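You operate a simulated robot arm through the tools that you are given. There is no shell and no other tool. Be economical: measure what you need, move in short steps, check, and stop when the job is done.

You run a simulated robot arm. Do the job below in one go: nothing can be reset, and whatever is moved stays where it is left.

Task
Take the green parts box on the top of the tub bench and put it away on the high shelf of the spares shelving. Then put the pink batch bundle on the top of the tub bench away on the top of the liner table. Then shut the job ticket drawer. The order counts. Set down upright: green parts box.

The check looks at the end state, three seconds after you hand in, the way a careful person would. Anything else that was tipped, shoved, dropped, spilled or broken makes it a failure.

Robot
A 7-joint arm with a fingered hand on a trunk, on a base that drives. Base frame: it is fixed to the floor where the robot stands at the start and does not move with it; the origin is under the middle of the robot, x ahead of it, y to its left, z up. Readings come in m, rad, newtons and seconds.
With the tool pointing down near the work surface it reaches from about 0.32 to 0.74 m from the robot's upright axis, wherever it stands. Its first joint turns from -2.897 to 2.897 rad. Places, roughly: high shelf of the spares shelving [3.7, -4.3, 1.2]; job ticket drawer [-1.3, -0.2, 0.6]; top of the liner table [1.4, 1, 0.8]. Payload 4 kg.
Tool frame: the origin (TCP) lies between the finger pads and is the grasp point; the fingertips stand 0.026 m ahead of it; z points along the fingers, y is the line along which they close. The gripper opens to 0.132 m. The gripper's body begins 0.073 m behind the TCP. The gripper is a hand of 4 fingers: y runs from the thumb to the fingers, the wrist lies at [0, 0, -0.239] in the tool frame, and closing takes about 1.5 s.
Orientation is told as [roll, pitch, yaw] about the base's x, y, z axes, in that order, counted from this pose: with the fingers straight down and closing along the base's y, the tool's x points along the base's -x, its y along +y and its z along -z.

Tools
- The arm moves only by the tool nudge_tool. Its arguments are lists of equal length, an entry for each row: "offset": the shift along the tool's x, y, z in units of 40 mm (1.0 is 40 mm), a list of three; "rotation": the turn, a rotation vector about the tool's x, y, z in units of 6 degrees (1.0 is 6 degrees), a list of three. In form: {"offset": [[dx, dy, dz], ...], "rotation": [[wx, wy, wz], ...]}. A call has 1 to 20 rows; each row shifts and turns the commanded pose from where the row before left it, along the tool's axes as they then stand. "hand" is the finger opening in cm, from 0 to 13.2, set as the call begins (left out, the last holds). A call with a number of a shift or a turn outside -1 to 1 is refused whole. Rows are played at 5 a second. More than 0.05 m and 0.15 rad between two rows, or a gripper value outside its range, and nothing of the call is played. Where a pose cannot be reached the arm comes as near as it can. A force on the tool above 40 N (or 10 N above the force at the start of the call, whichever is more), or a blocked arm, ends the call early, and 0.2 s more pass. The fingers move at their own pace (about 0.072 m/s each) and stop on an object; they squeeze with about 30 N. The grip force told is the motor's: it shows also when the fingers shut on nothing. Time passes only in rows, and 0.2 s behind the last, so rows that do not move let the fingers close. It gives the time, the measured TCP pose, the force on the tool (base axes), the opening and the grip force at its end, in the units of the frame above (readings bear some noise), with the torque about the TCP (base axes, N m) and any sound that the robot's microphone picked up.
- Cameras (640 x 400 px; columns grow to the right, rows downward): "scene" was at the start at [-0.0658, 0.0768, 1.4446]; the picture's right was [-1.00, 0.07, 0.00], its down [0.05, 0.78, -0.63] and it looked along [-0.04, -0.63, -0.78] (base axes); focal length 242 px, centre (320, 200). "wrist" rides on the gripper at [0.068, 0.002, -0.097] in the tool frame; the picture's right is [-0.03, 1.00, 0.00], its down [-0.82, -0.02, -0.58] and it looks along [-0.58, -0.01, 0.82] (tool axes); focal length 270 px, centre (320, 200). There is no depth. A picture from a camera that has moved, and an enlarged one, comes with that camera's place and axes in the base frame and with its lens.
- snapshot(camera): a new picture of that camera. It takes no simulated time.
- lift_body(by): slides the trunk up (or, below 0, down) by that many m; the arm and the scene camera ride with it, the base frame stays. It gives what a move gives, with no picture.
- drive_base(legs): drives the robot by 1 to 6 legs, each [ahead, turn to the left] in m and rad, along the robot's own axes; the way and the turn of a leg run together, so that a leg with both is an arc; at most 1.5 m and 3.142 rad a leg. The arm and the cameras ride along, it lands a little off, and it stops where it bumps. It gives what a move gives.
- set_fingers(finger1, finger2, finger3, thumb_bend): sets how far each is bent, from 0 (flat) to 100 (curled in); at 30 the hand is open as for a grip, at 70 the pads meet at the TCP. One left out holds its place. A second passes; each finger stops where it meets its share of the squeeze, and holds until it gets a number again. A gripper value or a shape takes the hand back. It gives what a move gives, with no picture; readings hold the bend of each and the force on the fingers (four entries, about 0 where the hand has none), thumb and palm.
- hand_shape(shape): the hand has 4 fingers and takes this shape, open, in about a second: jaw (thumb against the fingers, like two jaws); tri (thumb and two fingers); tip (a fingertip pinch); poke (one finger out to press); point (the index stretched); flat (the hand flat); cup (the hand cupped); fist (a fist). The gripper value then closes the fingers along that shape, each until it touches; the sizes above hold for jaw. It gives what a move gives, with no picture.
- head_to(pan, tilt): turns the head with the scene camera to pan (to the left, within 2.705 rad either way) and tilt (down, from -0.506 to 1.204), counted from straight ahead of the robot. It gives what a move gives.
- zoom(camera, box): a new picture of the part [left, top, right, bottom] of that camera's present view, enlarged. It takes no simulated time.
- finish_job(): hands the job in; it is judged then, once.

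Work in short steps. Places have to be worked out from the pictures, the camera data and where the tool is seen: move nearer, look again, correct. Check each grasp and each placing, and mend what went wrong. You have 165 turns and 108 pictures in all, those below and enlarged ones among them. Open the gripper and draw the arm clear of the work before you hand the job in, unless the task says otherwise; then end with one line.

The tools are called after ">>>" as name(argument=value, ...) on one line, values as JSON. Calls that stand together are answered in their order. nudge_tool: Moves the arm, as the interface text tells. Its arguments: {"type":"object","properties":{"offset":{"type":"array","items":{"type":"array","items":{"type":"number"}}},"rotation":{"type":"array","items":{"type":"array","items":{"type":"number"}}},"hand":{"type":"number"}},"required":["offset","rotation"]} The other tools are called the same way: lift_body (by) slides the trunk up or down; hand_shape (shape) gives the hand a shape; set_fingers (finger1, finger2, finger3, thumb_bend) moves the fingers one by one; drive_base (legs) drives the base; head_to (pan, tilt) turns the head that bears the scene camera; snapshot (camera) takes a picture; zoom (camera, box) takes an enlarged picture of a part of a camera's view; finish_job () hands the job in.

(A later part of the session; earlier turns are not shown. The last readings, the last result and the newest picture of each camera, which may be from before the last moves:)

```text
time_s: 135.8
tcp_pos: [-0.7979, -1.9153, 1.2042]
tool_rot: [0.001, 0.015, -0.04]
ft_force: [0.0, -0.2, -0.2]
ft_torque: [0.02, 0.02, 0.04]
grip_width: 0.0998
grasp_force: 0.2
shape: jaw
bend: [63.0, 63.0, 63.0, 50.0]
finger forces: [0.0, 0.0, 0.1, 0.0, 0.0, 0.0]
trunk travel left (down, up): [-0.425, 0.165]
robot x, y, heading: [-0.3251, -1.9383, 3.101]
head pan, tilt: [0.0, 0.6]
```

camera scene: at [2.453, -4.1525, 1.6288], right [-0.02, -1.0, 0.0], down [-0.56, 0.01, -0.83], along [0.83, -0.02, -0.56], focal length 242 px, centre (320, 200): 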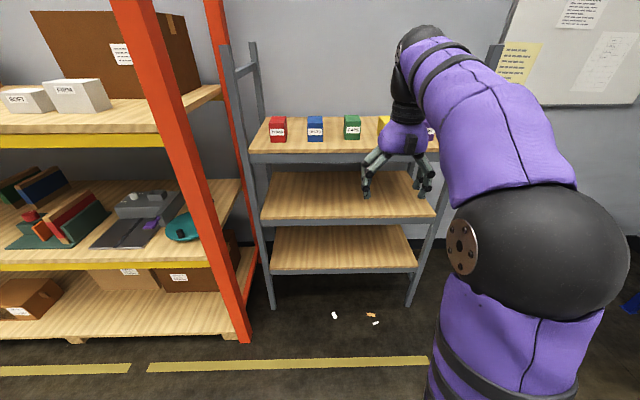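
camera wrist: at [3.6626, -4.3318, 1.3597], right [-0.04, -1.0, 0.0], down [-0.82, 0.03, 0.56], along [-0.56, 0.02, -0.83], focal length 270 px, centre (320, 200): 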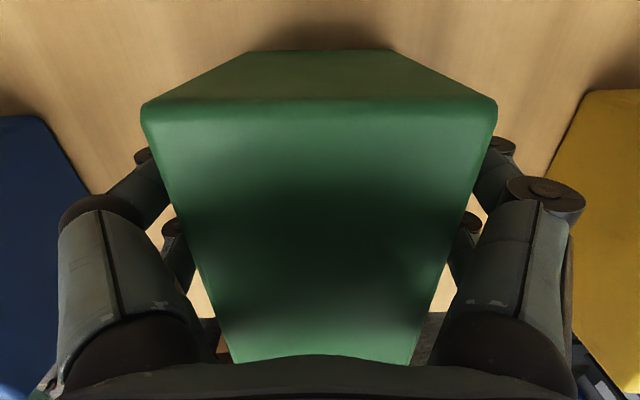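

Next: turn right to +y, drive 1.55 m, turn right to face the bench again.

>>> drive_base(legs=[[0, -1.53], [1.45, 0], [0, -1.571]])

>>> head_to(pan=0.0, tilt=0.7)

>>> snapshot(camera="scene")

>>> snapshot(camera="wrist")

```text
time_s: 150.3
tcp_pos: [0.1756, -0.5027, 1.2044]
tool_rot: [0.0, 0.017, -3.114]
ft_force: [-0.9, 0.4, 0.0]
ft_torque: [0.01, 0.02, 0.0]
grip_width: 0.0998
grasp_force: 0.2
shape: jaw
bend: [63.0, 63.0, 63.0, 50.0]
finger forces: [0.0, 0.1, 0.1, 0.0, 0.0, 0.0]
trunk travel left (down, up): [-0.425, 0.165]
robot x, y, heading: [-0.2983, -0.5103, 0.028]
head pan, tilt: [0.0, 0.6]
```

```text
time_s: 151.0
tcp_pos: [0.1758, -0.5023, 1.2053]
tool_rot: [0.0, 0.016, -3.114]
ft_force: [0.0, -0.3, 0.3]
ft_torque: [-0.02, 0.0, -0.04]
grip_width: 0.0999
grasp_force: 0.0
shape: jaw
bend: [63.0, 63.0, 63.0, 50.0]
finger forces: [0.0, 0.0, 0.1, 0.0, 0.0, 0.0]
trunk travel left (down, up): [-0.425, 0.165]
robot x, y, heading: [-0.3045, -0.5124, 0.027]
head pan, tilt: [0.0, 0.7]
```

```text
79 pictures are left
camera scene: at [-0.2811, -0.3567, 1.4601], right [0.03, -1.0, 0.0], down [-0.64, -0.02, -0.77], along [0.76, 0.02, -0.64], focal length 242 px, centre (320, 200)
```

scene: 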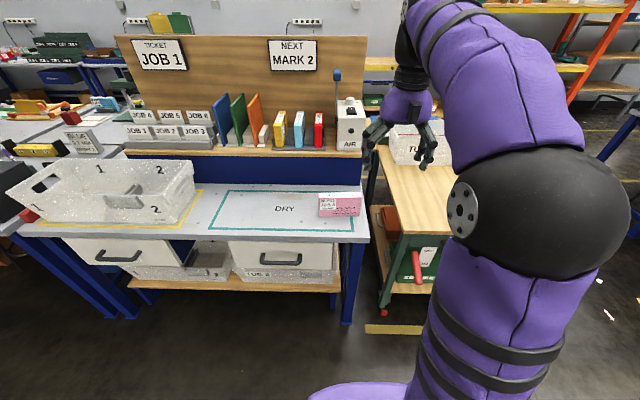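

```text
78 pictures are left
camera wrist: at [0.2411, -0.5031, 1.303], right [0.0, -1.0, 0.0], down [-0.83, 0.0, 0.56], along [-0.56, 0.0, -0.83], focal length 270 px, centre (320, 200)
```

wrist: 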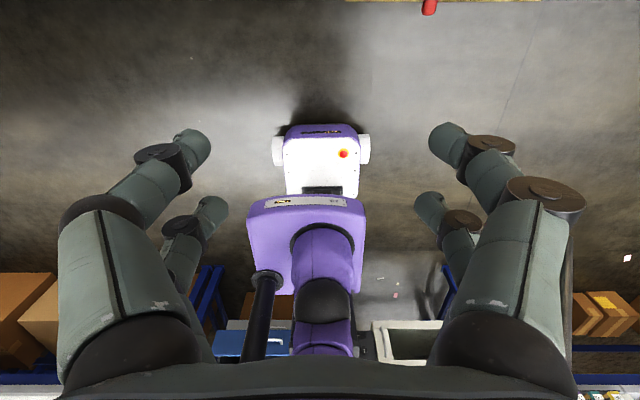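

I am back at the bench. The pink bundle lies lengthwise along y, about 0.03 m thick, near (0.435, -0.405). I drive 0.15 m ahead and turn the tool by 90° so it closes along x, then look from above.

>>> drive_base(legs=[[0.15, 0]])

>>> nudge_tool(offset=[[0, 0, 0], [0, 0, 0], [0, 0, 0], [0, 0, 0], [0, 0, 0], [0, 0, 0], [0, 0, 0], [0, 0, 0], [0, 0, 0], [0, 0, 0], [0, 0, 0], [0, 0, 0], [0, 0, 0], [0, 0, 0], [0, 0, 0]], rotation=[[0, -0.17, 1], [0, 0, 1], [0, 0, 1], [0, 0, 1], [0, 0, 1], [0, 0, 1], [0, 0, 1], [0, 0, 1], [0, 0, 1], [0, 0, 1], [0, 0, 1], [0, 0, 1], [0, 0, 1], [0, 0, 1], [0, 0, 1]])

>>> snapshot(camera="wrist")

```text
time_s: 152.4
tcp_pos: [0.323, -0.497, 1.2046]
tool_rot: [0.001, 0.017, -3.114]
ft_force: [0.0, -0.2, 0.2]
ft_torque: [-0.01, 0.0, 0.0]
grip_width: 0.1
grasp_force: 0.1
shape: jaw
bend: [63.0, 63.0, 63.0, 50.0]
finger forces: [0.1, 0.0, 0.1, 0.1, 0.0, 0.0]
trunk travel left (down, up): [-0.425, 0.165]
robot x, y, heading: [-0.1568, -0.5069, 0.028]
head pan, tilt: [0.0, 0.7]
```

```text
time_s: 155.6
tcp_pos: [0.3223, -0.4967, 1.2041]
tool_rot: [0.003, -0.003, 1.598]
ft_force: [0.1, -0.3, 0.4]
ft_torque: [0.03, -0.01, -0.01]
grip_width: 0.0996
grasp_force: 0.0
shape: jaw
bend: [63.0, 63.0, 63.0, 50.0]
finger forces: [0.0, 0.1, 0.0, 0.0, 0.0, 0.0]
trunk travel left (down, up): [-0.425, 0.165]
robot x, y, heading: [-0.1556, -0.5077, 0.029]
head pan, tilt: [0.0, 0.7]
```

```text
77 pictures are left
camera wrist: at [0.3213, -0.5664, 1.3009], right [-1.0, 0.0, 0.0], down [0.0, 0.82, 0.58], along [0.0, 0.58, -0.82], focal length 270 px, centre (320, 200)
```

wrist: 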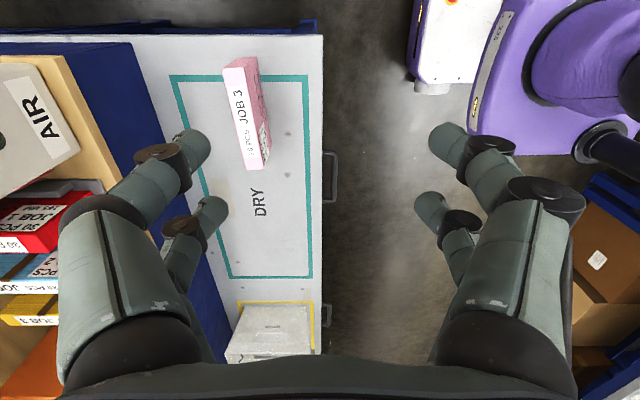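

The bundle's top is about 0.165 by 0.033 m, centred near (0.44, -0.42), nearly in line with the tool. I zoom in to settle its height.

>>> zoom(camera="wrist", box=[190, 30, 334, 190])

>>> zoom(camera="scene", box=[290, 170, 390, 250])

```text
2.50 times, centred on (262, 110) of wrist
camera zoom: at [0.3213, -0.5664, 1.3009], right [-1.0, 0.0, 0.0], down [0.0, 0.82, 0.58], along [0.0, 0.58, -0.82], focal length 676 px, centre (465, 425)
```

zoom: 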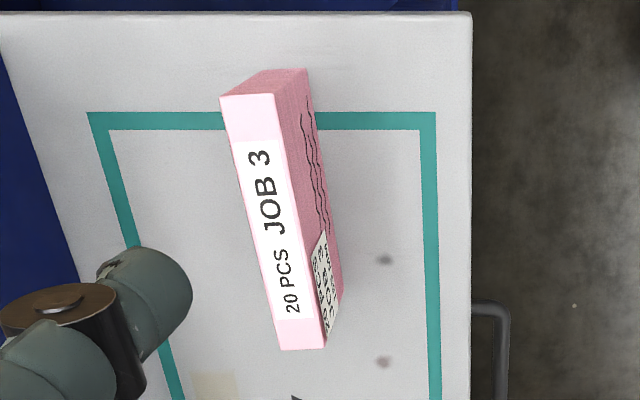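

```text
5.00 times, centred on (340, 210) of scene
camera zoom: at [-0.134, -0.3526, 1.4601], right [0.03, -1.0, 0.0], down [-0.64, -0.02, -0.76], along [0.76, 0.02, -0.64], focal length 1208 px, centre (220, 150)
```

zoom: 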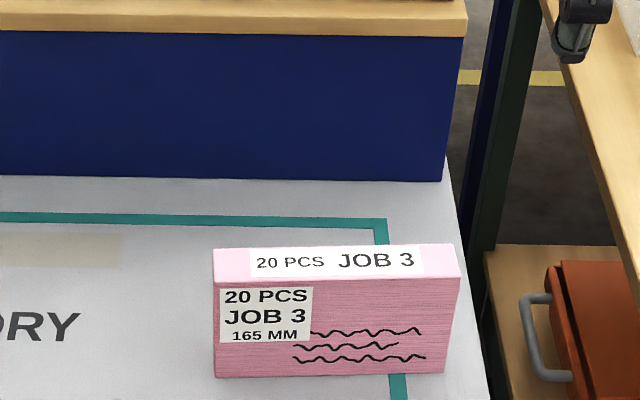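

The bundle is 0.165 x 0.032 x 0.093 m, centred at (0.441, -0.414), top at z = 0.873. I move above it and down to z of about 0.95.

>>> nudge_tool(offset=[[-0.4, -0.6, 0], [-0.4, -0.6, 0], [-0.4, -0.6, 0], [-0.4, -0.6, 0], [-0.4, -0.63, 0], [0, 0, 0.9], [0, 0, 0.9], [0, 0, 0.9], [0, 0, 0.9], [0, 0, 0.9], [0, 0, 0.9], [0, 0, 0.9]], rotation=[[0, 0, 0], [0, 0, 0], [0, 0, 0], [0, 0, 0], [0, 0, 0], [0, 0, 0], [0, 0, 0], [0, 0, 0], [0, 0, 0], [0, 0, 0], [0, 0, 0], [0, 0, 0]])

>>> snapshot(camera="wrist")

```text
time_s: 158.2
tcp_pos: [0.4281, -0.42, 0.9347]
tool_rot: [0.0, 0.0, 1.597]
ft_force: [0.5, 0.4, 0.4]
ft_torque: [0.0, 0.01, 0.02]
grip_width: 0.1
grasp_force: 0.0
shape: jaw
bend: [63.0, 63.0, 63.0, 50.0]
finger forces: [0.1, 0.0, 0.0, 0.1, 0.0, 0.0]
out of reach, approached as far as the arm can: row 4, 5
trunk travel left (down, up): [-0.425, 0.165]
robot x, y, heading: [-0.1543, -0.5036, 0.03]
head pan, tilt: [0.0, 0.7]
```

```text
74 pictures are left
camera wrist: at [0.4264, -0.4896, 1.0313], right [-1.0, 0.0, 0.0], down [0.0, 0.82, 0.58], along [0.0, 0.58, -0.82], focal length 270 px, centre (320, 200)
```

wrist: 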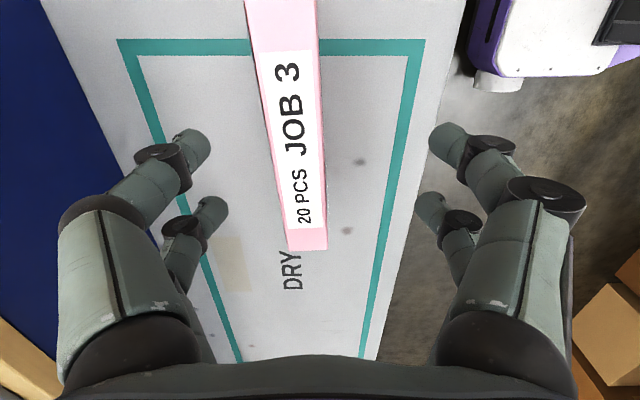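

The jaws straddle it; a last correction of +12 mm in x, +8 mm in y and a slight turn, then down to z = 0.83 and close.

>>> nudge_tool(offset=[[-0.2, -0.3, 0], [0, 0, 0.7], [0, 0, 0.7], [0, 0, 0.7], [0, 0, 0.5], [0, 0, 0]], rotation=[[0, 0, -0.2], [0, 0, 0], [0, 0, 0], [0, 0, 0], [0, 0, 0], [0, 0, 0]])

>>> snapshot(camera="wrist")

```text
time_s: 159.6
tcp_pos: [0.4392, -0.4126, 0.8313]
tool_rot: [0.002, -0.002, 1.62]
ft_force: [-0.7, -1.0, -0.3]
ft_torque: [-0.03, -0.01, 0.03]
grip_width: 0.0997
grasp_force: 0.0
shape: jaw
bend: [63.0, 63.0, 63.0, 50.0]
finger forces: [0.0, 0.1, 0.1, 0.0, 0.0, 0.0]
trunk travel left (down, up): [-0.425, 0.165]
robot x, y, heading: [-0.1513, -0.5027, 0.03]
head pan, tilt: [0.0, 0.7]
```

```text
73 pictures are left
camera wrist: at [0.4396, -0.4818, 0.9284], right [-1.0, -0.02, 0.0], down [-0.02, 0.82, 0.58], along [-0.01, 0.58, -0.82], focal length 270 px, centre (320, 200)
```

wrist: 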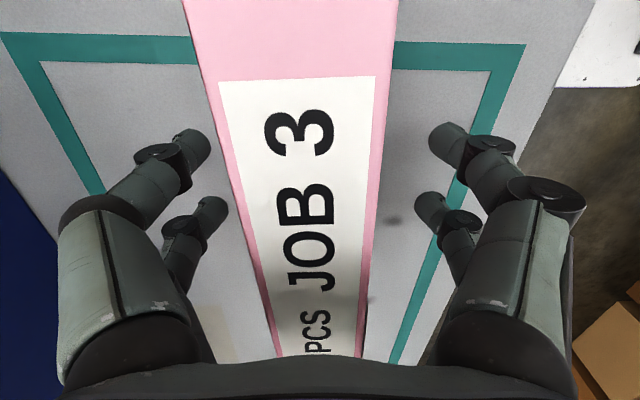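

It lies well between the fingers. I close on it.

>>> nudge_tool(offset=[[0, 0, 0], [0, 0, 0], [0, 0, 0], [0, 0, 0], [0, 0, 0], [0, 0, 0], [0, 0, 0], [0, 0, 0], [0, 0, 0]], rotation=[[0, 0, 0], [0, 0, 0], [0, 0, 0], [0, 0, 0], [0, 0, 0], [0, 0, 0], [0, 0, 0], [0, 0, 0], [0, 0, 0]], hand=1.5)

>>> nudge_tool(offset=[[0, 0, -0.3], [0, 0, -0.6], [0, 0, -0.8], [0, 0, -0.8], [0, 0, -0.8], [0, 0, -0.8], [0, 0, -0.8], [0, 0, -0.8], [0, 0, -0.5]], rotation=[[0, 0, 0], [0, 0, 0], [0, 0, 0], [0, 0, 0], [0, 0, 0], [0, 0, 0], [0, 0, 0], [0, 0, 0], [0, 0, 0]])

>>> snapshot(camera="wrist")

>>> head_to(pan=0.75, tilt=0.4)

>>> snapshot(camera="scene")

```text
time_s: 161.6
tcp_pos: [0.4384, -0.4116, 0.8319]
tool_rot: [0.003, -0.003, 1.618]
ft_force: [-1.1, -0.6, -0.4]
ft_torque: [-0.03, -0.01, 0.03]
grip_width: 0.026
grasp_force: 30.4
shape: jaw
bend: [73.0, 73.0, 73.0, 70.0]
finger forces: [27.0, 27.1, 27.0, 0.0, 27.1, 0.1]
trunk travel left (down, up): [-0.425, 0.165]
robot x, y, heading: [-0.1516, -0.5035, 0.029]
head pan, tilt: [0.0, 0.7]
```

```text
time_s: 163.6
tcp_pos: [0.4386, -0.414, 1.0804]
tool_rot: [0.001, -0.002, 1.617]
ft_force: [1.4, 0.1, -1.9]
ft_torque: [0.04, 0.02, 0.01]
grip_width: 0.0258
grasp_force: 30.4
shape: jaw
bend: [73.0, 73.0, 73.0, 70.0]
finger forces: [27.0, 27.1, 27.0, 0.1, 27.2, 0.1]
trunk travel left (down, up): [-0.425, 0.165]
robot x, y, heading: [-0.156, -0.5044, 0.031]
head pan, tilt: [0.0, 0.7]
```

```text
72 pictures are left
camera wrist: at [0.439, -0.4827, 1.1776], right [-1.0, -0.02, 0.0], down [-0.02, 0.82, 0.58], along [-0.02, 0.58, -0.82], focal length 270 px, centre (320, 200)
```

wrist: 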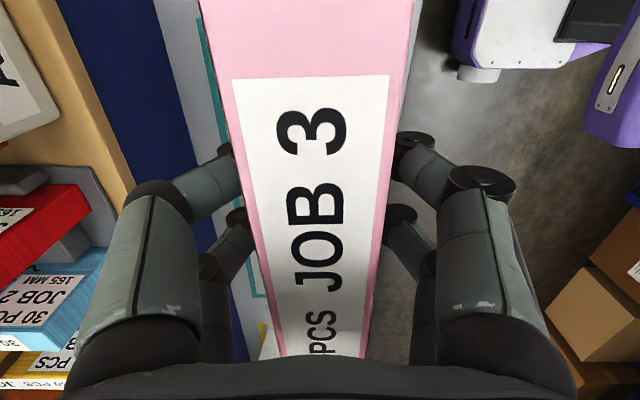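

```text
time_s: 164.7
tcp_pos: [0.4382, -0.413, 1.0804]
tool_rot: [0.002, -0.002, 1.62]
ft_force: [0.1, -0.4, -1.6]
ft_torque: [0.0, 0.0, 0.02]
grip_width: 0.026
grasp_force: 30.1
shape: jaw
bend: [73.0, 73.0, 73.0, 70.0]
finger forces: [27.0, 27.1, 27.0, 0.0, 27.2, 0.0]
trunk travel left (down, up): [-0.425, 0.165]
robot x, y, heading: [-0.1524, -0.5059, 0.032]
head pan, tilt: [0.75, 0.4]
```

```text
71 pictures are left
camera scene: at [-0.1525, -0.2901, 1.4869], right [0.7, -0.71, 0.0], down [-0.28, -0.27, -0.92], along [0.66, 0.65, -0.39], focal length 242 px, centre (320, 200)
```

scene: 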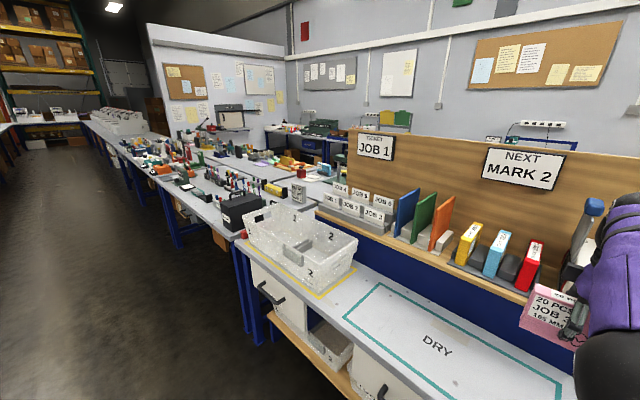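

The bundle is held firmly. The given liner table place falls near (339, 183) in this view, on the table behind the tub bench; I zoom in there.

>>> zoom(camera="scene", box=[200, 110, 420, 250])

```text
2.86 times, centred on (310, 180) of scene
camera zoom: at [-0.1525, -0.2901, 1.4869], right [0.7, -0.71, 0.0], down [-0.28, -0.27, -0.92], along [0.66, 0.65, -0.39], focal length 690 px, centre (349, 257)
```

zoom: 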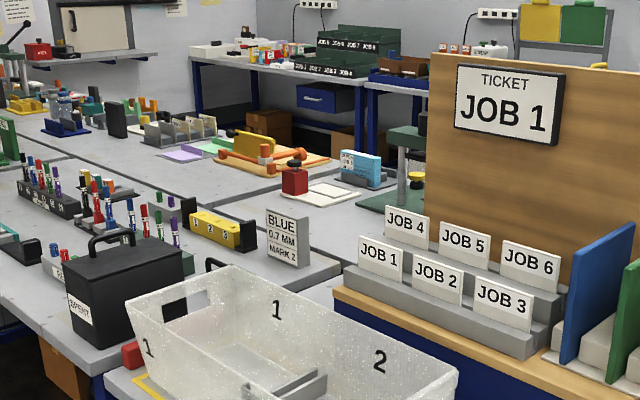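

The liner table stands in the far row behind the tub bench, so I must go round to its far side. I draw the bundle in nearer and lift it a bit, then drive back down the aisle to y of about -2 and east again.

>>> nudge_tool(offset=[[0, 0.7, -0.6], [0, 0.8, -0.6], [0, 0.8, -0.6], [0, 0.8, 0]], rotation=[[0, 0, 0], [0, 0, 0], [0, 0, 0], [0, 0, 0]])

>>> drive_base(legs=[[-0.17, 0], [0, -1.603], [1.45, 0], [0, 1.571]])

```text
time_s: 165.7
tcp_pos: [0.3129, -0.4172, 1.1518]
tool_rot: [0.002, 0.0, 1.62]
ft_force: [0.8, -0.3, -1.7]
ft_torque: [-0.02, -0.01, 0.04]
grip_width: 0.026
grasp_force: 29.5
shape: jaw
bend: [73.0, 73.0, 73.0, 70.0]
finger forces: [27.1, 27.3, 27.1, 0.1, 27.3, 0.0]
trunk travel left (down, up): [-0.425, 0.165]
robot x, y, heading: [-0.1541, -0.5053, 0.026]
head pan, tilt: [0.75, 0.4]
```

```text
time_s: 181.6
tcp_pos: [0.194, -1.8456, 1.152]
tool_rot: [0.003, 0.001, 1.648]
ft_force: [-0.9, -0.2, -2.1]
ft_torque: [0.03, -0.02, 0.04]
grip_width: 0.0255
grasp_force: 30.0
shape: jaw
bend: [73.0, 73.0, 73.0, 70.0]
finger forces: [26.7, 26.8, 26.7, 0.0, 26.8, 0.0]
trunk travel left (down, up): [-0.425, 0.165]
robot x, y, heading: [-0.2711, -1.9514, 0.057]
head pan, tilt: [0.75, 0.4]
```

Drive 2.5 m along +x, then look toward +y with the head.

>>> drive_base(legs=[[0, -0.057], [1.3, 0], [1.2, 0]])

>>> head_to(pan=1.7, tilt=0.35)

>>> snapshot(camera="scene")

```text
time_s: 194.2
tcp_pos: [2.7017, -1.9009, 1.1522]
tool_rot: [0.0, 0.001, 1.571]
ft_force: [-0.4, 0.0, -2.3]
ft_torque: [0.02, 0.0, 0.02]
grip_width: 0.0252
grasp_force: 29.8
shape: jaw
bend: [73.0, 73.0, 73.0, 70.0]
finger forces: [26.7, 26.9, 26.6, 0.1, 26.8, 0.0]
trunk travel left (down, up): [-0.425, 0.165]
robot x, y, heading: [2.2286, -1.9624, -0.018]
head pan, tilt: [0.75, 0.4]
```

```text
time_s: 195.4
tcp_pos: [2.7028, -1.9015, 1.1517]
tool_rot: [0.002, -0.001, 1.572]
ft_force: [0.2, 0.8, -2.3]
ft_torque: [-0.03, -0.03, 0.05]
grip_width: 0.0253
grasp_force: 30.2
shape: jaw
bend: [73.0, 73.0, 73.0, 70.0]
finger forces: [26.7, 26.8, 26.8, 0.1, 26.8, 0.0]
trunk travel left (down, up): [-0.425, 0.165]
robot x, y, heading: [2.2333, -1.9695, -0.021]
head pan, tilt: [1.7, 0.351]
```

```text
69 pictures are left
camera scene: at [2.1631, -1.721, 1.4915], right [0.99, 0.11, 0.0], down [0.04, -0.34, -0.94], along [-0.1, 0.93, -0.34], focal length 242 px, centre (320, 200)
```

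scene: 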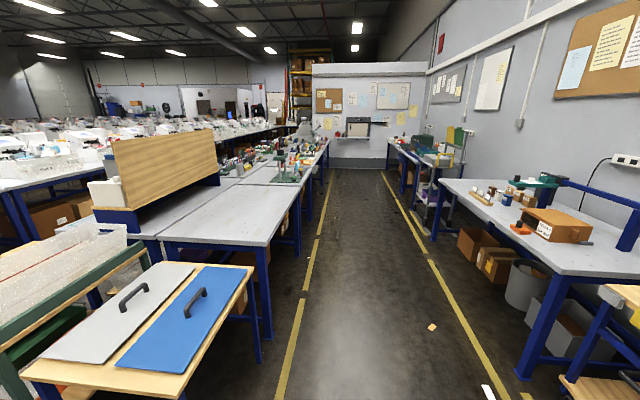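

A clear aisle runs along +y at x of about 1.85 to 2.9, with the table rows' edge near x = 1.75. I turn left and drive up it to y of about 0.6, then look at the liner table.

>>> drive_base(legs=[[0, 1.55], [1.3, 0], [1.2, 0]])

>>> head_to(pan=0.8, tilt=0.6)

>>> snapshot(camera="scene")

```text
time_s: 211.7
tcp_pos: [2.2594, 1.0522, 1.1537]
tool_rot: [0.001, -0.001, 3.126]
ft_force: [0.4, 0.5, -1.6]
ft_torque: [-0.04, 0.01, -0.02]
grip_width: 0.0251
grasp_force: 30.2
shape: jaw
bend: [73.0, 73.0, 73.0, 70.0]
finger forces: [26.6, 26.7, 26.7, 0.0, 26.6, 0.0]
trunk travel left (down, up): [-0.425, 0.165]
robot x, y, heading: [2.3184, 0.5779, 1.534]
head pan, tilt: [1.7, 0.351]
```

```text
time_s: 212.9
tcp_pos: [2.2602, 1.0526, 1.1522]
tool_rot: [0.003, 0.0, 3.124]
ft_force: [0.2, -0.6, -2.0]
ft_torque: [0.04, 0.03, -0.01]
grip_width: 0.0251
grasp_force: 30.4
shape: jaw
bend: [73.0, 73.0, 73.0, 70.0]
finger forces: [26.7, 26.8, 26.6, 0.0, 26.6, 0.0]
trunk travel left (down, up): [-0.425, 0.165]
robot x, y, heading: [2.3162, 0.5801, 1.538]
head pan, tilt: [0.799, 0.6]
```

```text
68 pictures are left
camera scene: at [2.1012, 0.59, 1.4687], right [0.72, 0.69, 0.0], down [0.39, -0.41, -0.83], along [-0.57, 0.6, -0.56], focal length 242 px, centre (320, 200)
```

scene: 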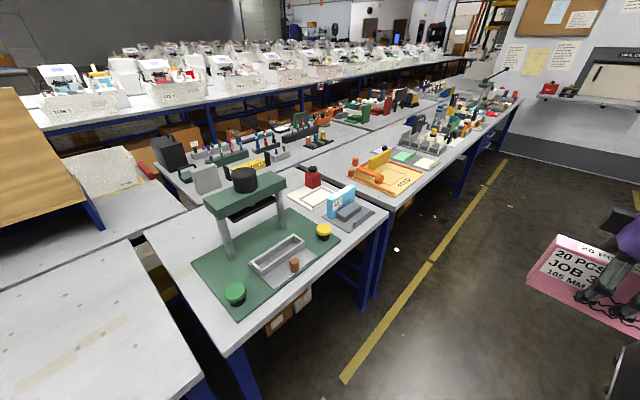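

The liner table seems to be the near one with the green mat and press. I zoom in to find free table surface.

>>> zoom(camera="scene", box=[130, 140, 400, 370])

>>> drive_base(legs=[[0.3, 0], [0, 1.6]])

>>> head_to(pan=0.0, tilt=0.8)

>>> snapshot(camera="scene")

```text
1.74 times, centred on (265, 255) of scene
camera zoom: at [2.1012, 0.59, 1.4687], right [0.72, 0.69, 0.0], down [0.39, -0.41, -0.83], along [-0.57, 0.6, -0.56], focal length 420 px, centre (416, 104)
```

zoom: 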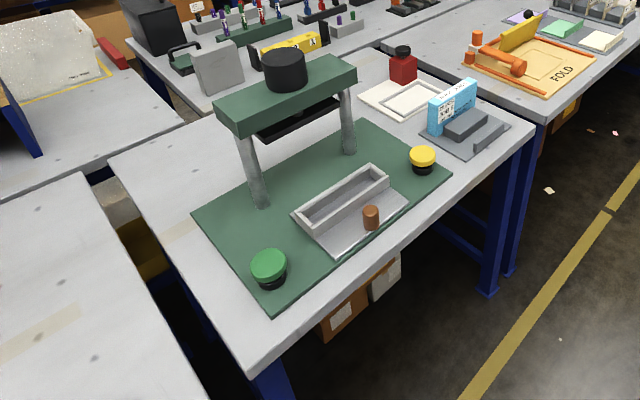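

```text
time_s: 218.8
tcp_pos: [1.8571, 0.8018, 1.1529]
tool_rot: [0.003, -0.002, -1.558]
ft_force: [-0.7, -0.4, -1.2]
ft_torque: [0.0, -0.02, -0.03]
grip_width: 0.0249
grasp_force: 29.7
shape: jaw
bend: [73.0, 73.0, 73.0, 70.0]
finger forces: [26.4, 26.5, 26.5, 0.0, 26.4, 0.0]
trunk travel left (down, up): [-0.425, 0.165]
robot x, y, heading: [2.3272, 0.8774, 3.139]
head pan, tilt: [0.799, 0.6]
```

```text
time_s: 219.9
tcp_pos: [1.857, 0.8007, 1.1531]
tool_rot: [0.003, -0.001, -1.559]
ft_force: [0.4, -0.3, -1.8]
ft_torque: [-0.05, 0.0, 0.01]
grip_width: 0.0248
grasp_force: 30.1
shape: jaw
bend: [73.0, 73.0, 73.0, 70.0]
finger forces: [26.4, 26.5, 26.5, 0.0, 26.3, 0.0]
trunk travel left (down, up): [-0.425, 0.165]
robot x, y, heading: [2.3272, 0.8741, 3.136]
head pan, tilt: [0.0, 0.799]
```

```text
66 pictures are left
camera scene: at [2.3058, 0.7208, 1.4519], right [0.01, 1.0, 0.0], down [0.72, 0.0, -0.7], along [-0.7, 0.0, -0.72], focal length 242 px, centre (320, 200)
```

scene: 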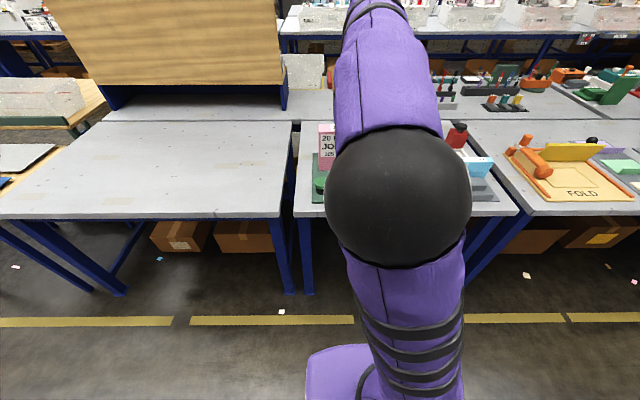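

The liner table spans about x 1.06 to 1.74, y 0.635 to 1.4; its free surface is the strip left of the mat and the area behind it. I turn the tool a quarter so the bundle lies along x, and shift to y of about 0.67.

>>> nudge_tool(offset=[[0, 0, 0], [0, 0, 0], [0, 0, 0], [0, 0, 0], [0, 0, 0], [0, 0, 0], [0, 0, 0], [0, 0, 0], [0, 0, 0], [0, 0, 0], [0, 0, 0], [0, 0, 0], [0, 0, 0], [0, 0, 0], [0, 0, 0], [0, -0.8, 0], [0, -0.8, 0], [0, -0.8, 0], [0, -0.8, 0]], rotation=[[0, 0, -1], [0, 0, -1], [0, 0, -1], [0, 0, -1], [0, 0, -1], [0, 0, -1], [0, 0, -1], [0, 0, -1], [0, 0, -1], [0, 0, -1], [0, 0, -1], [0, 0, -1], [0, 0, -1], [0, 0, -1], [0, 0, -0.9], [0, 0, 0], [0, 0, 0], [0, 0, 0], [0, 0, 0]])

>>> snapshot(camera="scene")

>>> snapshot(camera="wrist")

```text
time_s: 223.9
tcp_pos: [1.8591, 0.6737, 1.1554]
tool_rot: [0.0, -0.001, 0.002]
ft_force: [-0.6, 0.6, -1.2]
ft_torque: [0.0, 0.01, -0.02]
grip_width: 0.025
grasp_force: 30.7
shape: jaw
bend: [73.0, 73.0, 73.0, 70.0]
finger forces: [26.7, 26.7, 26.6, 0.1, 26.6, 0.0]
trunk travel left (down, up): [-0.425, 0.165]
robot x, y, heading: [2.3311, 0.8741, 3.131]
head pan, tilt: [0.0, 0.799]
```

```text
65 pictures are left
camera scene: at [2.3057, 0.7208, 1.4518], right [0.01, 1.0, 0.0], down [0.72, 0.0, -0.7], along [-0.7, 0.0, -0.72], focal length 242 px, centre (320, 200)
```

scene: 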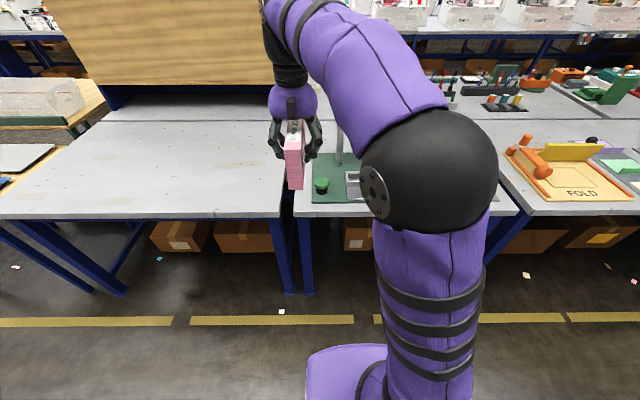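

```text
64 pictures are left
camera wrist: at [1.7894, 0.6751, 1.2526], right [0.02, 1.0, 0.0], down [0.82, -0.02, 0.58], along [0.58, -0.01, -0.82], focal length 270 px, centre (320, 200)
```

wrist: 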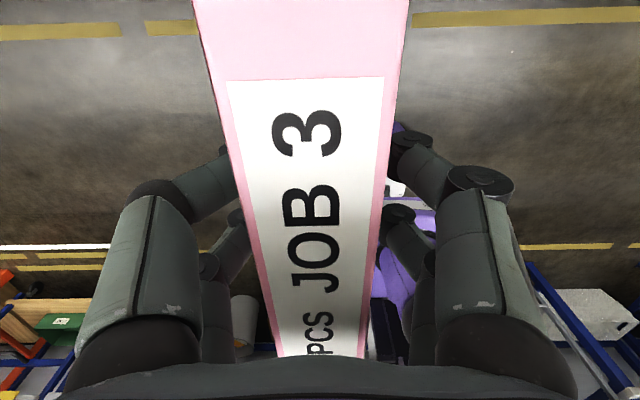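

With the arm this way the elbow hangs over to the press side. I'd rather stand further left (y of about 0.47) so the arm comes in away from the press, so I sidestep by turning, driving 0.4 m and turning back.

>>> drive_base(legs=[[0, 1.571], [0.42, 0], [0, -1.571]])

>>> nudge_tool(offset=[[0, 0.8, 0], [0, 0.8, 0], [0, 0.8, 0], [0, 0.8, 0], [0, 0.8, 0], [0, 0.8, 0], [0, 0.8, 0], [0, 0.8, 0], [0, 0.8, 0], [0, 0.8, 0], [0, 0.8, 0], [0, 0.8, 0]], rotation=[[0, 0, 0], [0, 0, 0], [0, 0, 0], [0, 0, 0], [0, 0, 0], [0, 0, 0], [0, 0, 0], [0, 0, 0], [0, 0, 0], [0, 0, 0], [0, 0, 0], [0, 0, 0]])

>>> snapshot(camera="scene")

```text
time_s: 234.0
tcp_pos: [1.8484, 0.248, 1.1554]
tool_rot: [0.001, -0.002, 0.015]
ft_force: [0.6, -0.8, -2.0]
ft_torque: [0.01, 0.05, -0.02]
grip_width: 0.0247
grasp_force: 30.3
shape: jaw
bend: [73.0, 73.0, 73.0, 70.0]
finger forces: [26.3, 26.3, 26.5, 0.0, 26.3, 0.0]
trunk travel left (down, up): [-0.425, 0.165]
robot x, y, heading: [2.3153, 0.4509, -3.138]
head pan, tilt: [0.0, 0.799]
```

```text
time_s: 236.6
tcp_pos: [1.842, 0.6303, 1.1547]
tool_rot: [0.0, -0.001, 0.013]
ft_force: [0.1, 0.4, -2.0]
ft_torque: [0.01, 0.0, -0.01]
grip_width: 0.0246
grasp_force: 30.1
shape: jaw
bend: [73.0, 73.0, 73.0, 70.0]
finger forces: [26.5, 26.6, 26.7, 0.0, 26.4, 0.0]
trunk travel left (down, up): [-0.425, 0.165]
robot x, y, heading: [2.3145, 0.4549, -3.141]
head pan, tilt: [0.0, 0.799]
```

```text
63 pictures are left
camera scene: at [2.2944, 0.299, 1.4518], right [0.0, 1.0, 0.0], down [0.72, 0.0, -0.7], along [-0.7, 0.0, -0.72], focal length 242 px, centre (320, 200)
```

scene: 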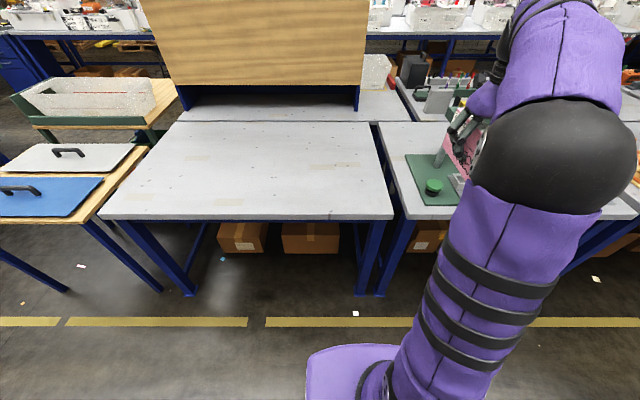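

The elbow now lines up with the hand at y of about 0.64, clear of the press (its bar ends near y = 0.77). I drive 0.29 m in and look down with the wrist camera.

>>> drive_base(legs=[[0.28, 0]])

>>> snapshot(camera="scene")

>>> snapshot(camera="wrist")

```text
time_s: 238.6
tcp_pos: [1.5583, 0.6247, 1.1537]
tool_rot: [0.001, -0.004, 0.02]
ft_force: [0.2, -0.4, -1.8]
ft_torque: [0.0, -0.02, -0.02]
grip_width: 0.0246
grasp_force: 29.4
shape: jaw
bend: [73.0, 73.0, 73.0, 70.0]
finger forces: [26.5, 26.5, 26.6, 0.0, 26.3, 0.1]
trunk travel left (down, up): [-0.425, 0.165]
robot x, y, heading: [2.0297, 0.4509, -3.131]
head pan, tilt: [0.0, 0.799]
```

```text
62 pictures are left
camera scene: at [2.0127, 0.297, 1.4518], right [-0.01, 1.0, 0.0], down [0.72, 0.01, -0.7], along [-0.7, -0.01, -0.72], focal length 242 px, centre (320, 200)
```

scene: 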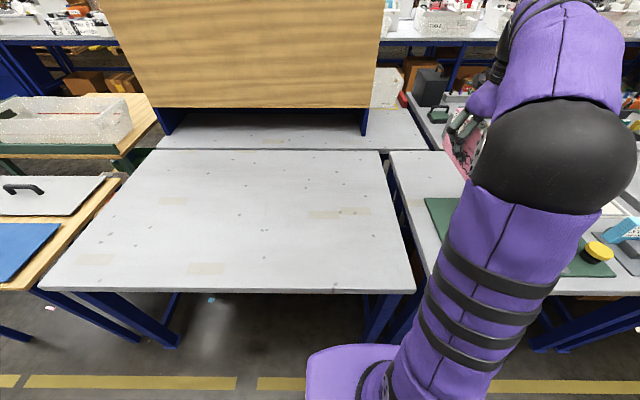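

```text
61 pictures are left
camera wrist: at [1.4879, 0.6239, 1.251], right [0.0, 1.0, 0.0], down [0.82, 0.0, 0.58], along [0.58, 0.0, -0.82], focal length 270 px, centre (320, 200)
```

wrist: 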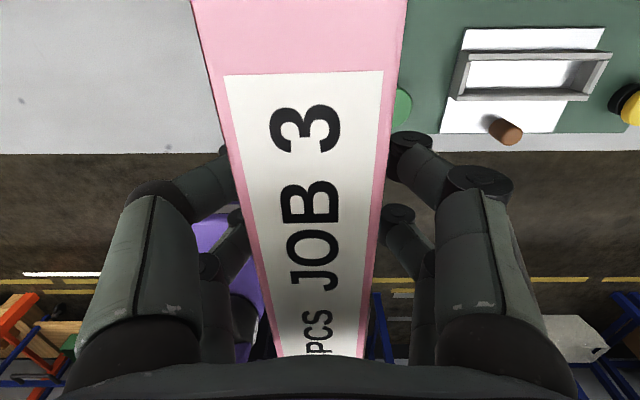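

I zoom on the strip between the liner table's left edge and the mat to measure it.

>>> zoom(camera="scene", box=[360, 130, 488, 300])

```text
2.35 times, centred on (424, 215) of scene
camera zoom: at [2.0127, 0.297, 1.4518], right [-0.01, 1.0, 0.0], down [0.72, 0.01, -0.7], along [-0.7, -0.01, -0.72], focal length 568 px, centre (75, 165)
```

zoom: 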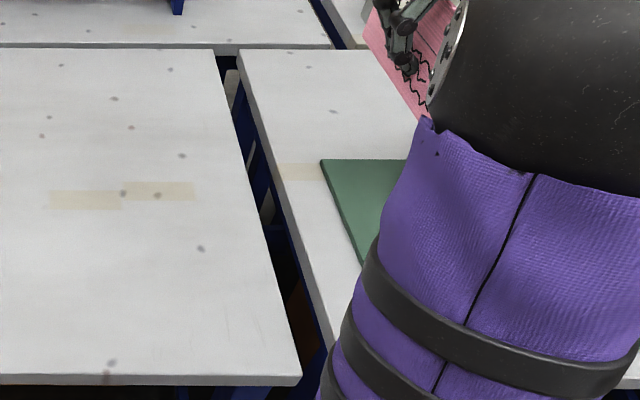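

The strip is 0.08 m wide, y 0.609 to 0.688. I aim for (1.43, 0.649), and lower to z of about 0.93.

>>> nudge_tool(offset=[[0, 0.33, 0.5], [0, 0.33, 0.8], [0, 0, 0.8], [0.6, 0, 0.4], [0.65, 0, 0], [0.65, 0, 0], [0.65, 0, 0], [0.64, 0, 0], [0, 0, 0.7], [0, 0, 0.8], [0, 0, 0.8], [0, 0, 0.6]], rotation=[[0, 0, 0.19], [0, 0, 0], [0, 0, 0], [0, 0, 0], [0, 0, 0], [0, 0, 0], [0, 0, 0], [0, 0, 0], [0, 0, 0], [0, 0, 0], [0, 0, 0], [0, 0, 0]])

>>> snapshot(camera="scene")

>>> snapshot(camera="wrist")

```text
time_s: 241.2
tcp_pos: [1.4323, 0.6499, 0.9385]
tool_rot: [-0.001, -0.003, 0.0]
ft_force: [-0.1, 0.8, -1.6]
ft_torque: [-0.03, -0.03, -0.01]
grip_width: 0.0246
grasp_force: 30.2
shape: jaw
bend: [73.0, 73.0, 73.0, 70.0]
finger forces: [26.6, 26.5, 26.6, 0.0, 26.4, 0.1]
trunk travel left (down, up): [-0.425, 0.165]
robot x, y, heading: [2.0319, 0.4538, -3.13]
head pan, tilt: [0.0, 0.799]
```

```text
59 pictures are left
camera scene: at [2.0128, 0.297, 1.4519], right [-0.01, 1.0, 0.0], down [0.72, 0.01, -0.7], along [-0.7, -0.01, -0.72], focal length 242 px, centre (320, 200)
```

scene: 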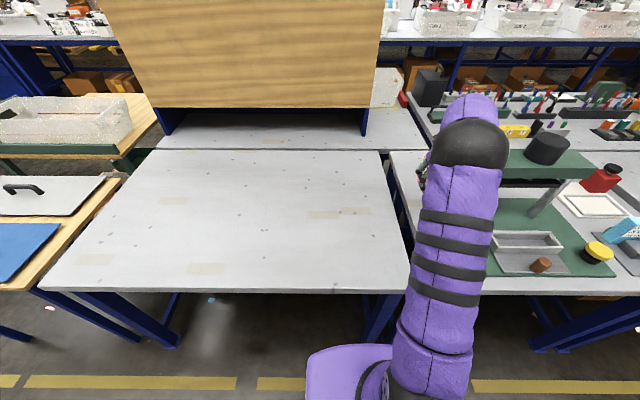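

```text
58 pictures are left
camera wrist: at [1.3632, 0.651, 1.0359], right [0.02, 1.0, 0.0], down [0.82, -0.02, 0.58], along [0.58, -0.01, -0.82], focal length 270 px, centre (320, 200)
```

wrist: 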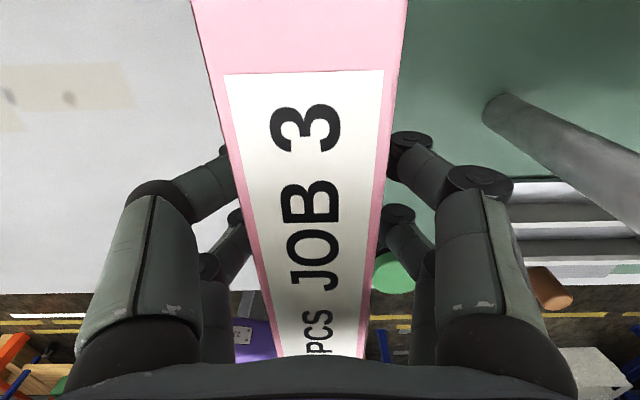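

Position holds at (1.432, 0.650), clear of the pillar. I lower on, slowly near the surface.

>>> nudge_tool(offset=[[0, 0, 0.7], [0, 0, 0.7], [0, 0, 0.35], [0, 0, 0]], rotation=[[0, 0, 0], [0, 0, 0], [0, 0, 0], [0, 0, 0]])

>>> zoom(camera="scene", box=[370, 130, 450, 230])

>>> snapshot(camera="wrist")

```text
time_s: 242.2
tcp_pos: [1.4304, 0.649, 0.8678]
tool_rot: [-0.001, -0.003, 0.0]
ft_force: [-0.9, -0.2, -2.5]
ft_torque: [0.0, -0.01, -0.01]
grip_width: 0.0247
grasp_force: 29.9
shape: jaw
bend: [73.0, 73.0, 73.0, 70.0]
finger forces: [26.4, 26.5, 26.6, 0.0, 26.4, 0.0]
trunk travel left (down, up): [-0.425, 0.165]
robot x, y, heading: [2.0319, 0.4503, -3.132]
head pan, tilt: [0.0, 0.799]
```

```text
4.00 times, centred on (410, 180) of scene
camera zoom: at [2.0128, 0.297, 1.4519], right [-0.01, 1.0, 0.0], down [0.72, 0.01, -0.7], along [-0.7, -0.01, -0.72], focal length 966 px, centre (-40, 280)
```

zoom: 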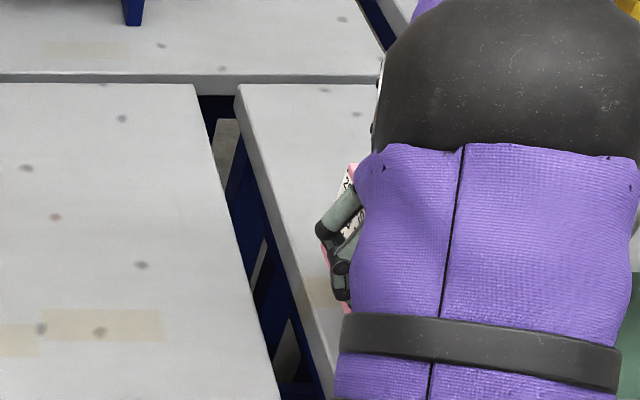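

```text
56 pictures are left
camera wrist: at [1.3606, 0.6501, 0.9645], right [0.02, 1.0, 0.0], down [0.82, -0.02, 0.58], along [0.58, -0.01, -0.82], focal length 270 px, centre (320, 200)
```

wrist: 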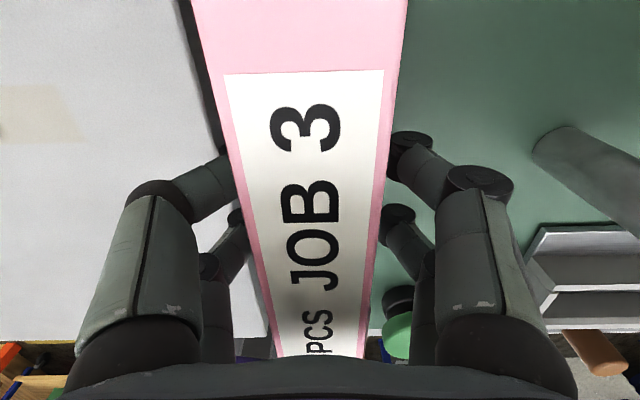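

The gap to the neighbouring table shows at y of about 0.577 to 0.61, so the bundle is over the strip. I lower in small steps to contact.

>>> nudge_tool(offset=[[0, 0, 0.2], [0, 0, 0.2], [0, 0, 0.15], [0, 0, 0.15], [0, 0, 0.15], [0, 0, 0.1]], rotation=[[0, 0, 0], [0, 0, 0], [0, 0, 0], [0, 0, 0], [0, 0, 0], [0, 0, 0]])

```text
time_s: 243.6
tcp_pos: [1.4324, 0.6502, 0.8312]
tool_rot: [0.002, -0.002, 0.0]
ft_force: [0.1, -0.3, 1.3]
ft_torque: [-0.04, 0.02, 0.03]
grip_width: 0.0247
grasp_force: 29.4
shape: jaw
bend: [73.0, 73.0, 73.0, 70.0]
finger forces: [27.0, 26.7, 26.7, 0.0, 26.9, 0.0]
trunk travel left (down, up): [-0.425, 0.165]
robot x, y, heading: [2.0328, 0.4535, -3.132]
head pan, tilt: [0.0, 0.799]
```

The force has turned, so it is just touching at z = 0.831, the same height as on the first bench. I press 2 mm more, then open modestly.

>>> nudge_tool(offset=[[0, 0, 0.05], [0, 0, 0]], rotation=[[0, 0, 0], [0, 0, 0]])

>>> nudge_tool(offset=[[0, 0, 0], [0, 0, 0], [0, 0, 0], [0, 0, 0]], rotation=[[0, 0, 0], [0, 0, 0], [0, 0, 0], [0, 0, 0]], hand=6)

>>> snapshot(camera="wrist")

```text
time_s: 244.2
tcp_pos: [1.4321, 0.6502, 0.8296]
tool_rot: [0.0, 0.002, -0.001]
ft_force: [1.1, 1.5, 15.4]
ft_torque: [0.02, 0.01, 0.0]
grip_width: 0.025
grasp_force: 30.0
shape: jaw
bend: [73.0, 73.0, 73.0, 70.0]
finger forces: [29.1, 29.0, 27.8, 0.0, 28.5, 0.0]
trunk travel left (down, up): [-0.425, 0.165]
robot x, y, heading: [2.0309, 0.4481, -3.131]
head pan, tilt: [0.0, 0.799]
```

```text
time_s: 245.2
tcp_pos: [1.4324, 0.6491, 0.8277]
tool_rot: [-0.001, -0.001, 0.0]
ft_force: [1.4, 0.2, 0.6]
ft_torque: [0.04, -0.02, -0.01]
grip_width: 0.0596
grasp_force: 0.0
shape: jaw
bend: [73.0, 73.0, 73.0, 70.0]
finger forces: [0.0, 0.0, 0.0, 0.0, 0.0, 0.1]
trunk travel left (down, up): [-0.425, 0.165]
robot x, y, heading: [2.0343, 0.4495, -3.13]
head pan, tilt: [0.0, 0.799]
```

```text
55 pictures are left
camera wrist: at [1.3622, 0.6509, 0.9248], right [0.02, 1.0, 0.0], down [0.81, -0.02, 0.58], along [0.58, -0.01, -0.81], focal length 270 px, centre (320, 200)
```

wrist: 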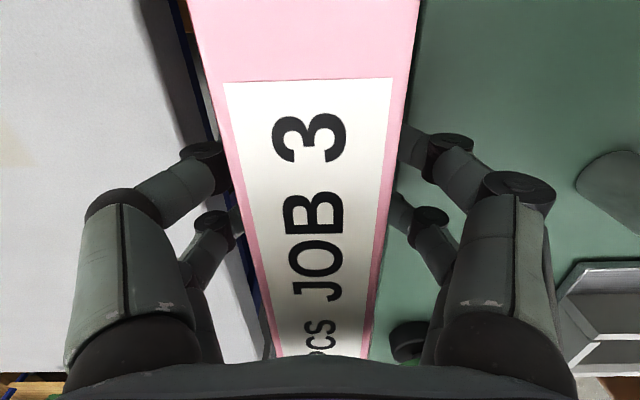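

Released, standing upright on the strip. I raise the hand straight up, then check.

>>> nudge_tool(offset=[[0, 0, -0.3], [0, 0, -0.5], [0, 0, -0.8], [0, 0, -0.8], [0, 0, -0.8], [0, 0, -0.8], [0, 0, -0.8], [0, 0, -0.8], [0, 0, -0.8], [-0.5, 0, -0.5], [-0.8, 0, 0], [-0.8, 0, 0]], rotation=[[0, 0, 0], [0, 0, 0], [0, 0, 0], [0, 0, 0], [0, 0, 0], [0, 0, 0], [0, 0, 0], [0, 0, 0], [0, 0, 0], [0, 0, 0], [0, 0, 0], [0, 0, 0]])

>>> drive_base(legs=[[-0.3, 0]])

>>> snapshot(camera="scene")

```text
time_s: 247.8
tcp_pos: [1.5143, 0.6487, 1.1049]
tool_rot: [0.0, -0.001, 0.003]
ft_force: [-0.4, 0.1, -0.4]
ft_torque: [0.01, 0.0, 0.01]
grip_width: 0.0594
grasp_force: 0.0
shape: jaw
bend: [73.0, 73.0, 73.0, 70.0]
finger forces: [0.0, 0.1, 0.0, 0.1, 0.0, 0.0]
trunk travel left (down, up): [-0.425, 0.165]
robot x, y, heading: [2.0326, 0.4492, -3.131]
head pan, tilt: [0.0, 0.799]
```

```text
time_s: 249.8
tcp_pos: [1.8124, 0.6541, 1.1034]
tool_rot: [0.001, -0.001, -0.008]
ft_force: [0.3, 0.3, 1.1]
ft_torque: [-0.01, 0.02, 0.03]
grip_width: 0.0595
grasp_force: 0.0
shape: jaw
bend: [73.0, 73.0, 73.0, 70.0]
finger forces: [0.0, 0.0, 0.0, 0.1, 0.1, 0.1]
trunk travel left (down, up): [-0.425, 0.165]
robot x, y, heading: [2.3317, 0.4533, -3.143]
head pan, tilt: [0.0, 0.799]
```

```text
54 pictures are left
camera scene: at [2.3094, 0.2989, 1.4519], right [0.0, 1.0, 0.0], down [0.72, 0.0, -0.7], along [-0.7, 0.0, -0.72], focal length 242 px, centre (320, 200)
```

scene: 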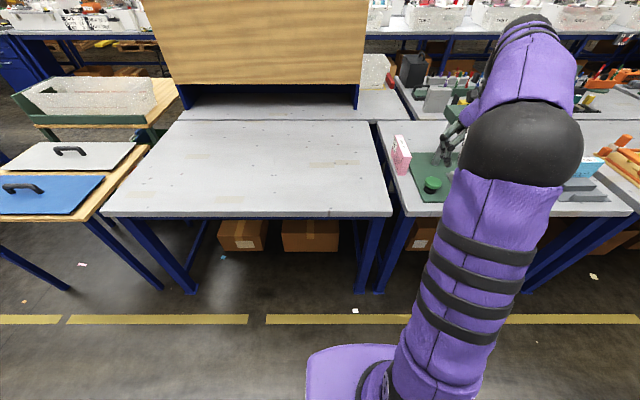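

>>> zoom(camera="scene", box=[360, 110, 460, 230])

```text
3.33 times, centred on (410, 170) of scene
camera zoom: at [2.3094, 0.2989, 1.4519], right [0.0, 1.0, 0.0], down [0.72, 0.0, -0.7], along [-0.7, 0.0, -0.72], focal length 805 px, centre (20, 300)
```

zoom: 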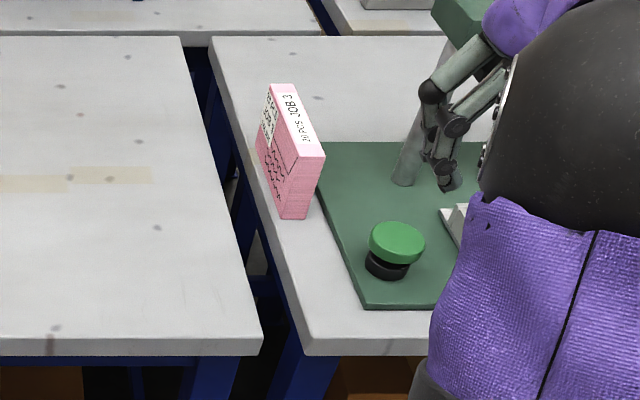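

The bundle stands wholly on the liner table, clear of mat and edge. Now the drawer: I drive back round, first down the aisle to y of about -1.95.

>>> drive_base(legs=[[0, 1.571], [1.2, 0], [1.2, 0]])

```text
time_s: 265.5
tcp_pos: [2.2796, -2.4842, 1.1039]
tool_rot: [0.0, -0.004, 1.627]
ft_force: [0.5, 0.3, -0.2]
ft_torque: [-0.01, 0.02, 0.01]
grip_width: 0.0594
grasp_force: 0.0
shape: jaw
bend: [73.0, 73.0, 73.0, 70.0]
finger forces: [0.0, 0.0, 0.0, 0.0, 0.0, 0.1]
trunk travel left (down, up): [-0.425, 0.165]
robot x, y, heading: [2.4485, -1.9565, -1.506]
head pan, tilt: [0.0, 0.799]
```

Turn right to face -x and drive 2.75 m.

>>> drive_base(legs=[[0, -1.636], [1.4, 0], [1.35, 0]])

```text
time_s: 282.8
tcp_pos: [-0.7675, -1.6051, 1.1033]
tool_rot: [0.0, -0.001, -0.072]
ft_force: [0.3, 0.4, 0.0]
ft_torque: [0.01, 0.0, -0.01]
grip_width: 0.0598
grasp_force: 0.1
shape: jaw
bend: [73.0, 73.0, 73.0, 70.0]
finger forces: [0.0, 0.0, 0.1, 0.1, 0.0, 0.1]
trunk travel left (down, up): [-0.425, 0.165]
robot x, y, heading: [-0.2578, -1.842, 3.076]
head pan, tilt: [0.0, 0.799]
```

Turn right and drive up to y of about -0.25, then turn left to face the drawer.

>>> drive_base(legs=[[0, -1.455], [1.3, 0]])

>>> head_to(pan=1.2, tilt=0.6)

>>> snapshot(camera="scene")

```text
time_s: 293.0
tcp_pos: [-0.0644, -0.0014, 1.1048]
tool_rot: [0.0, -0.001, -1.588]
ft_force: [0.0, -0.7, -0.4]
ft_torque: [0.0, -0.01, -0.01]
grip_width: 0.0596
grasp_force: 0.1
shape: jaw
bend: [73.0, 73.0, 73.0, 70.0]
finger forces: [0.1, 0.0, 0.1, 0.1, 0.0, 0.1]
trunk travel left (down, up): [-0.425, 0.165]
robot x, y, heading: [-0.2732, -0.518, 1.564]
head pan, tilt: [0.0, 0.799]
```

```text
time_s: 294.4
tcp_pos: [-0.0637, -0.0016, 1.1037]
tool_rot: [0.0, 0.0, -1.59]
ft_force: [-0.4, 0.2, -0.1]
ft_torque: [0.01, 0.01, -0.01]
grip_width: 0.0598
grasp_force: 0.0
shape: jaw
bend: [73.0, 73.0, 73.0, 70.0]
finger forces: [0.0, 0.0, 0.0, 0.0, 0.0, 0.0]
trunk travel left (down, up): [-0.425, 0.165]
robot x, y, heading: [-0.2713, -0.5199, 1.562]
head pan, tilt: [1.201, 0.6]
```

```text
52 pictures are left
camera scene: at [-0.5085, -0.5438, 1.4687], right [0.37, 0.93, 0.0], down [0.52, -0.21, -0.82], along [-0.77, 0.31, -0.57], focal length 242 px, centre (320, 200)
```

scene: 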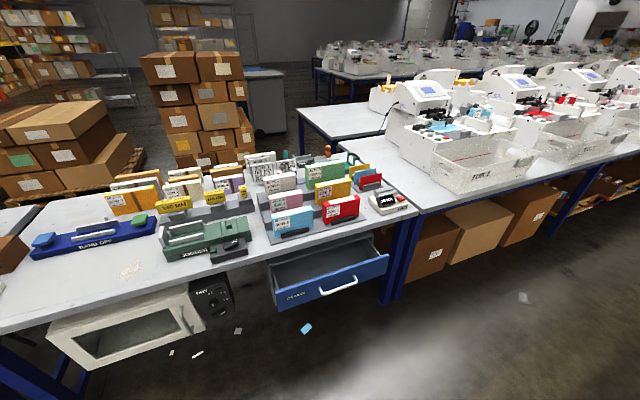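

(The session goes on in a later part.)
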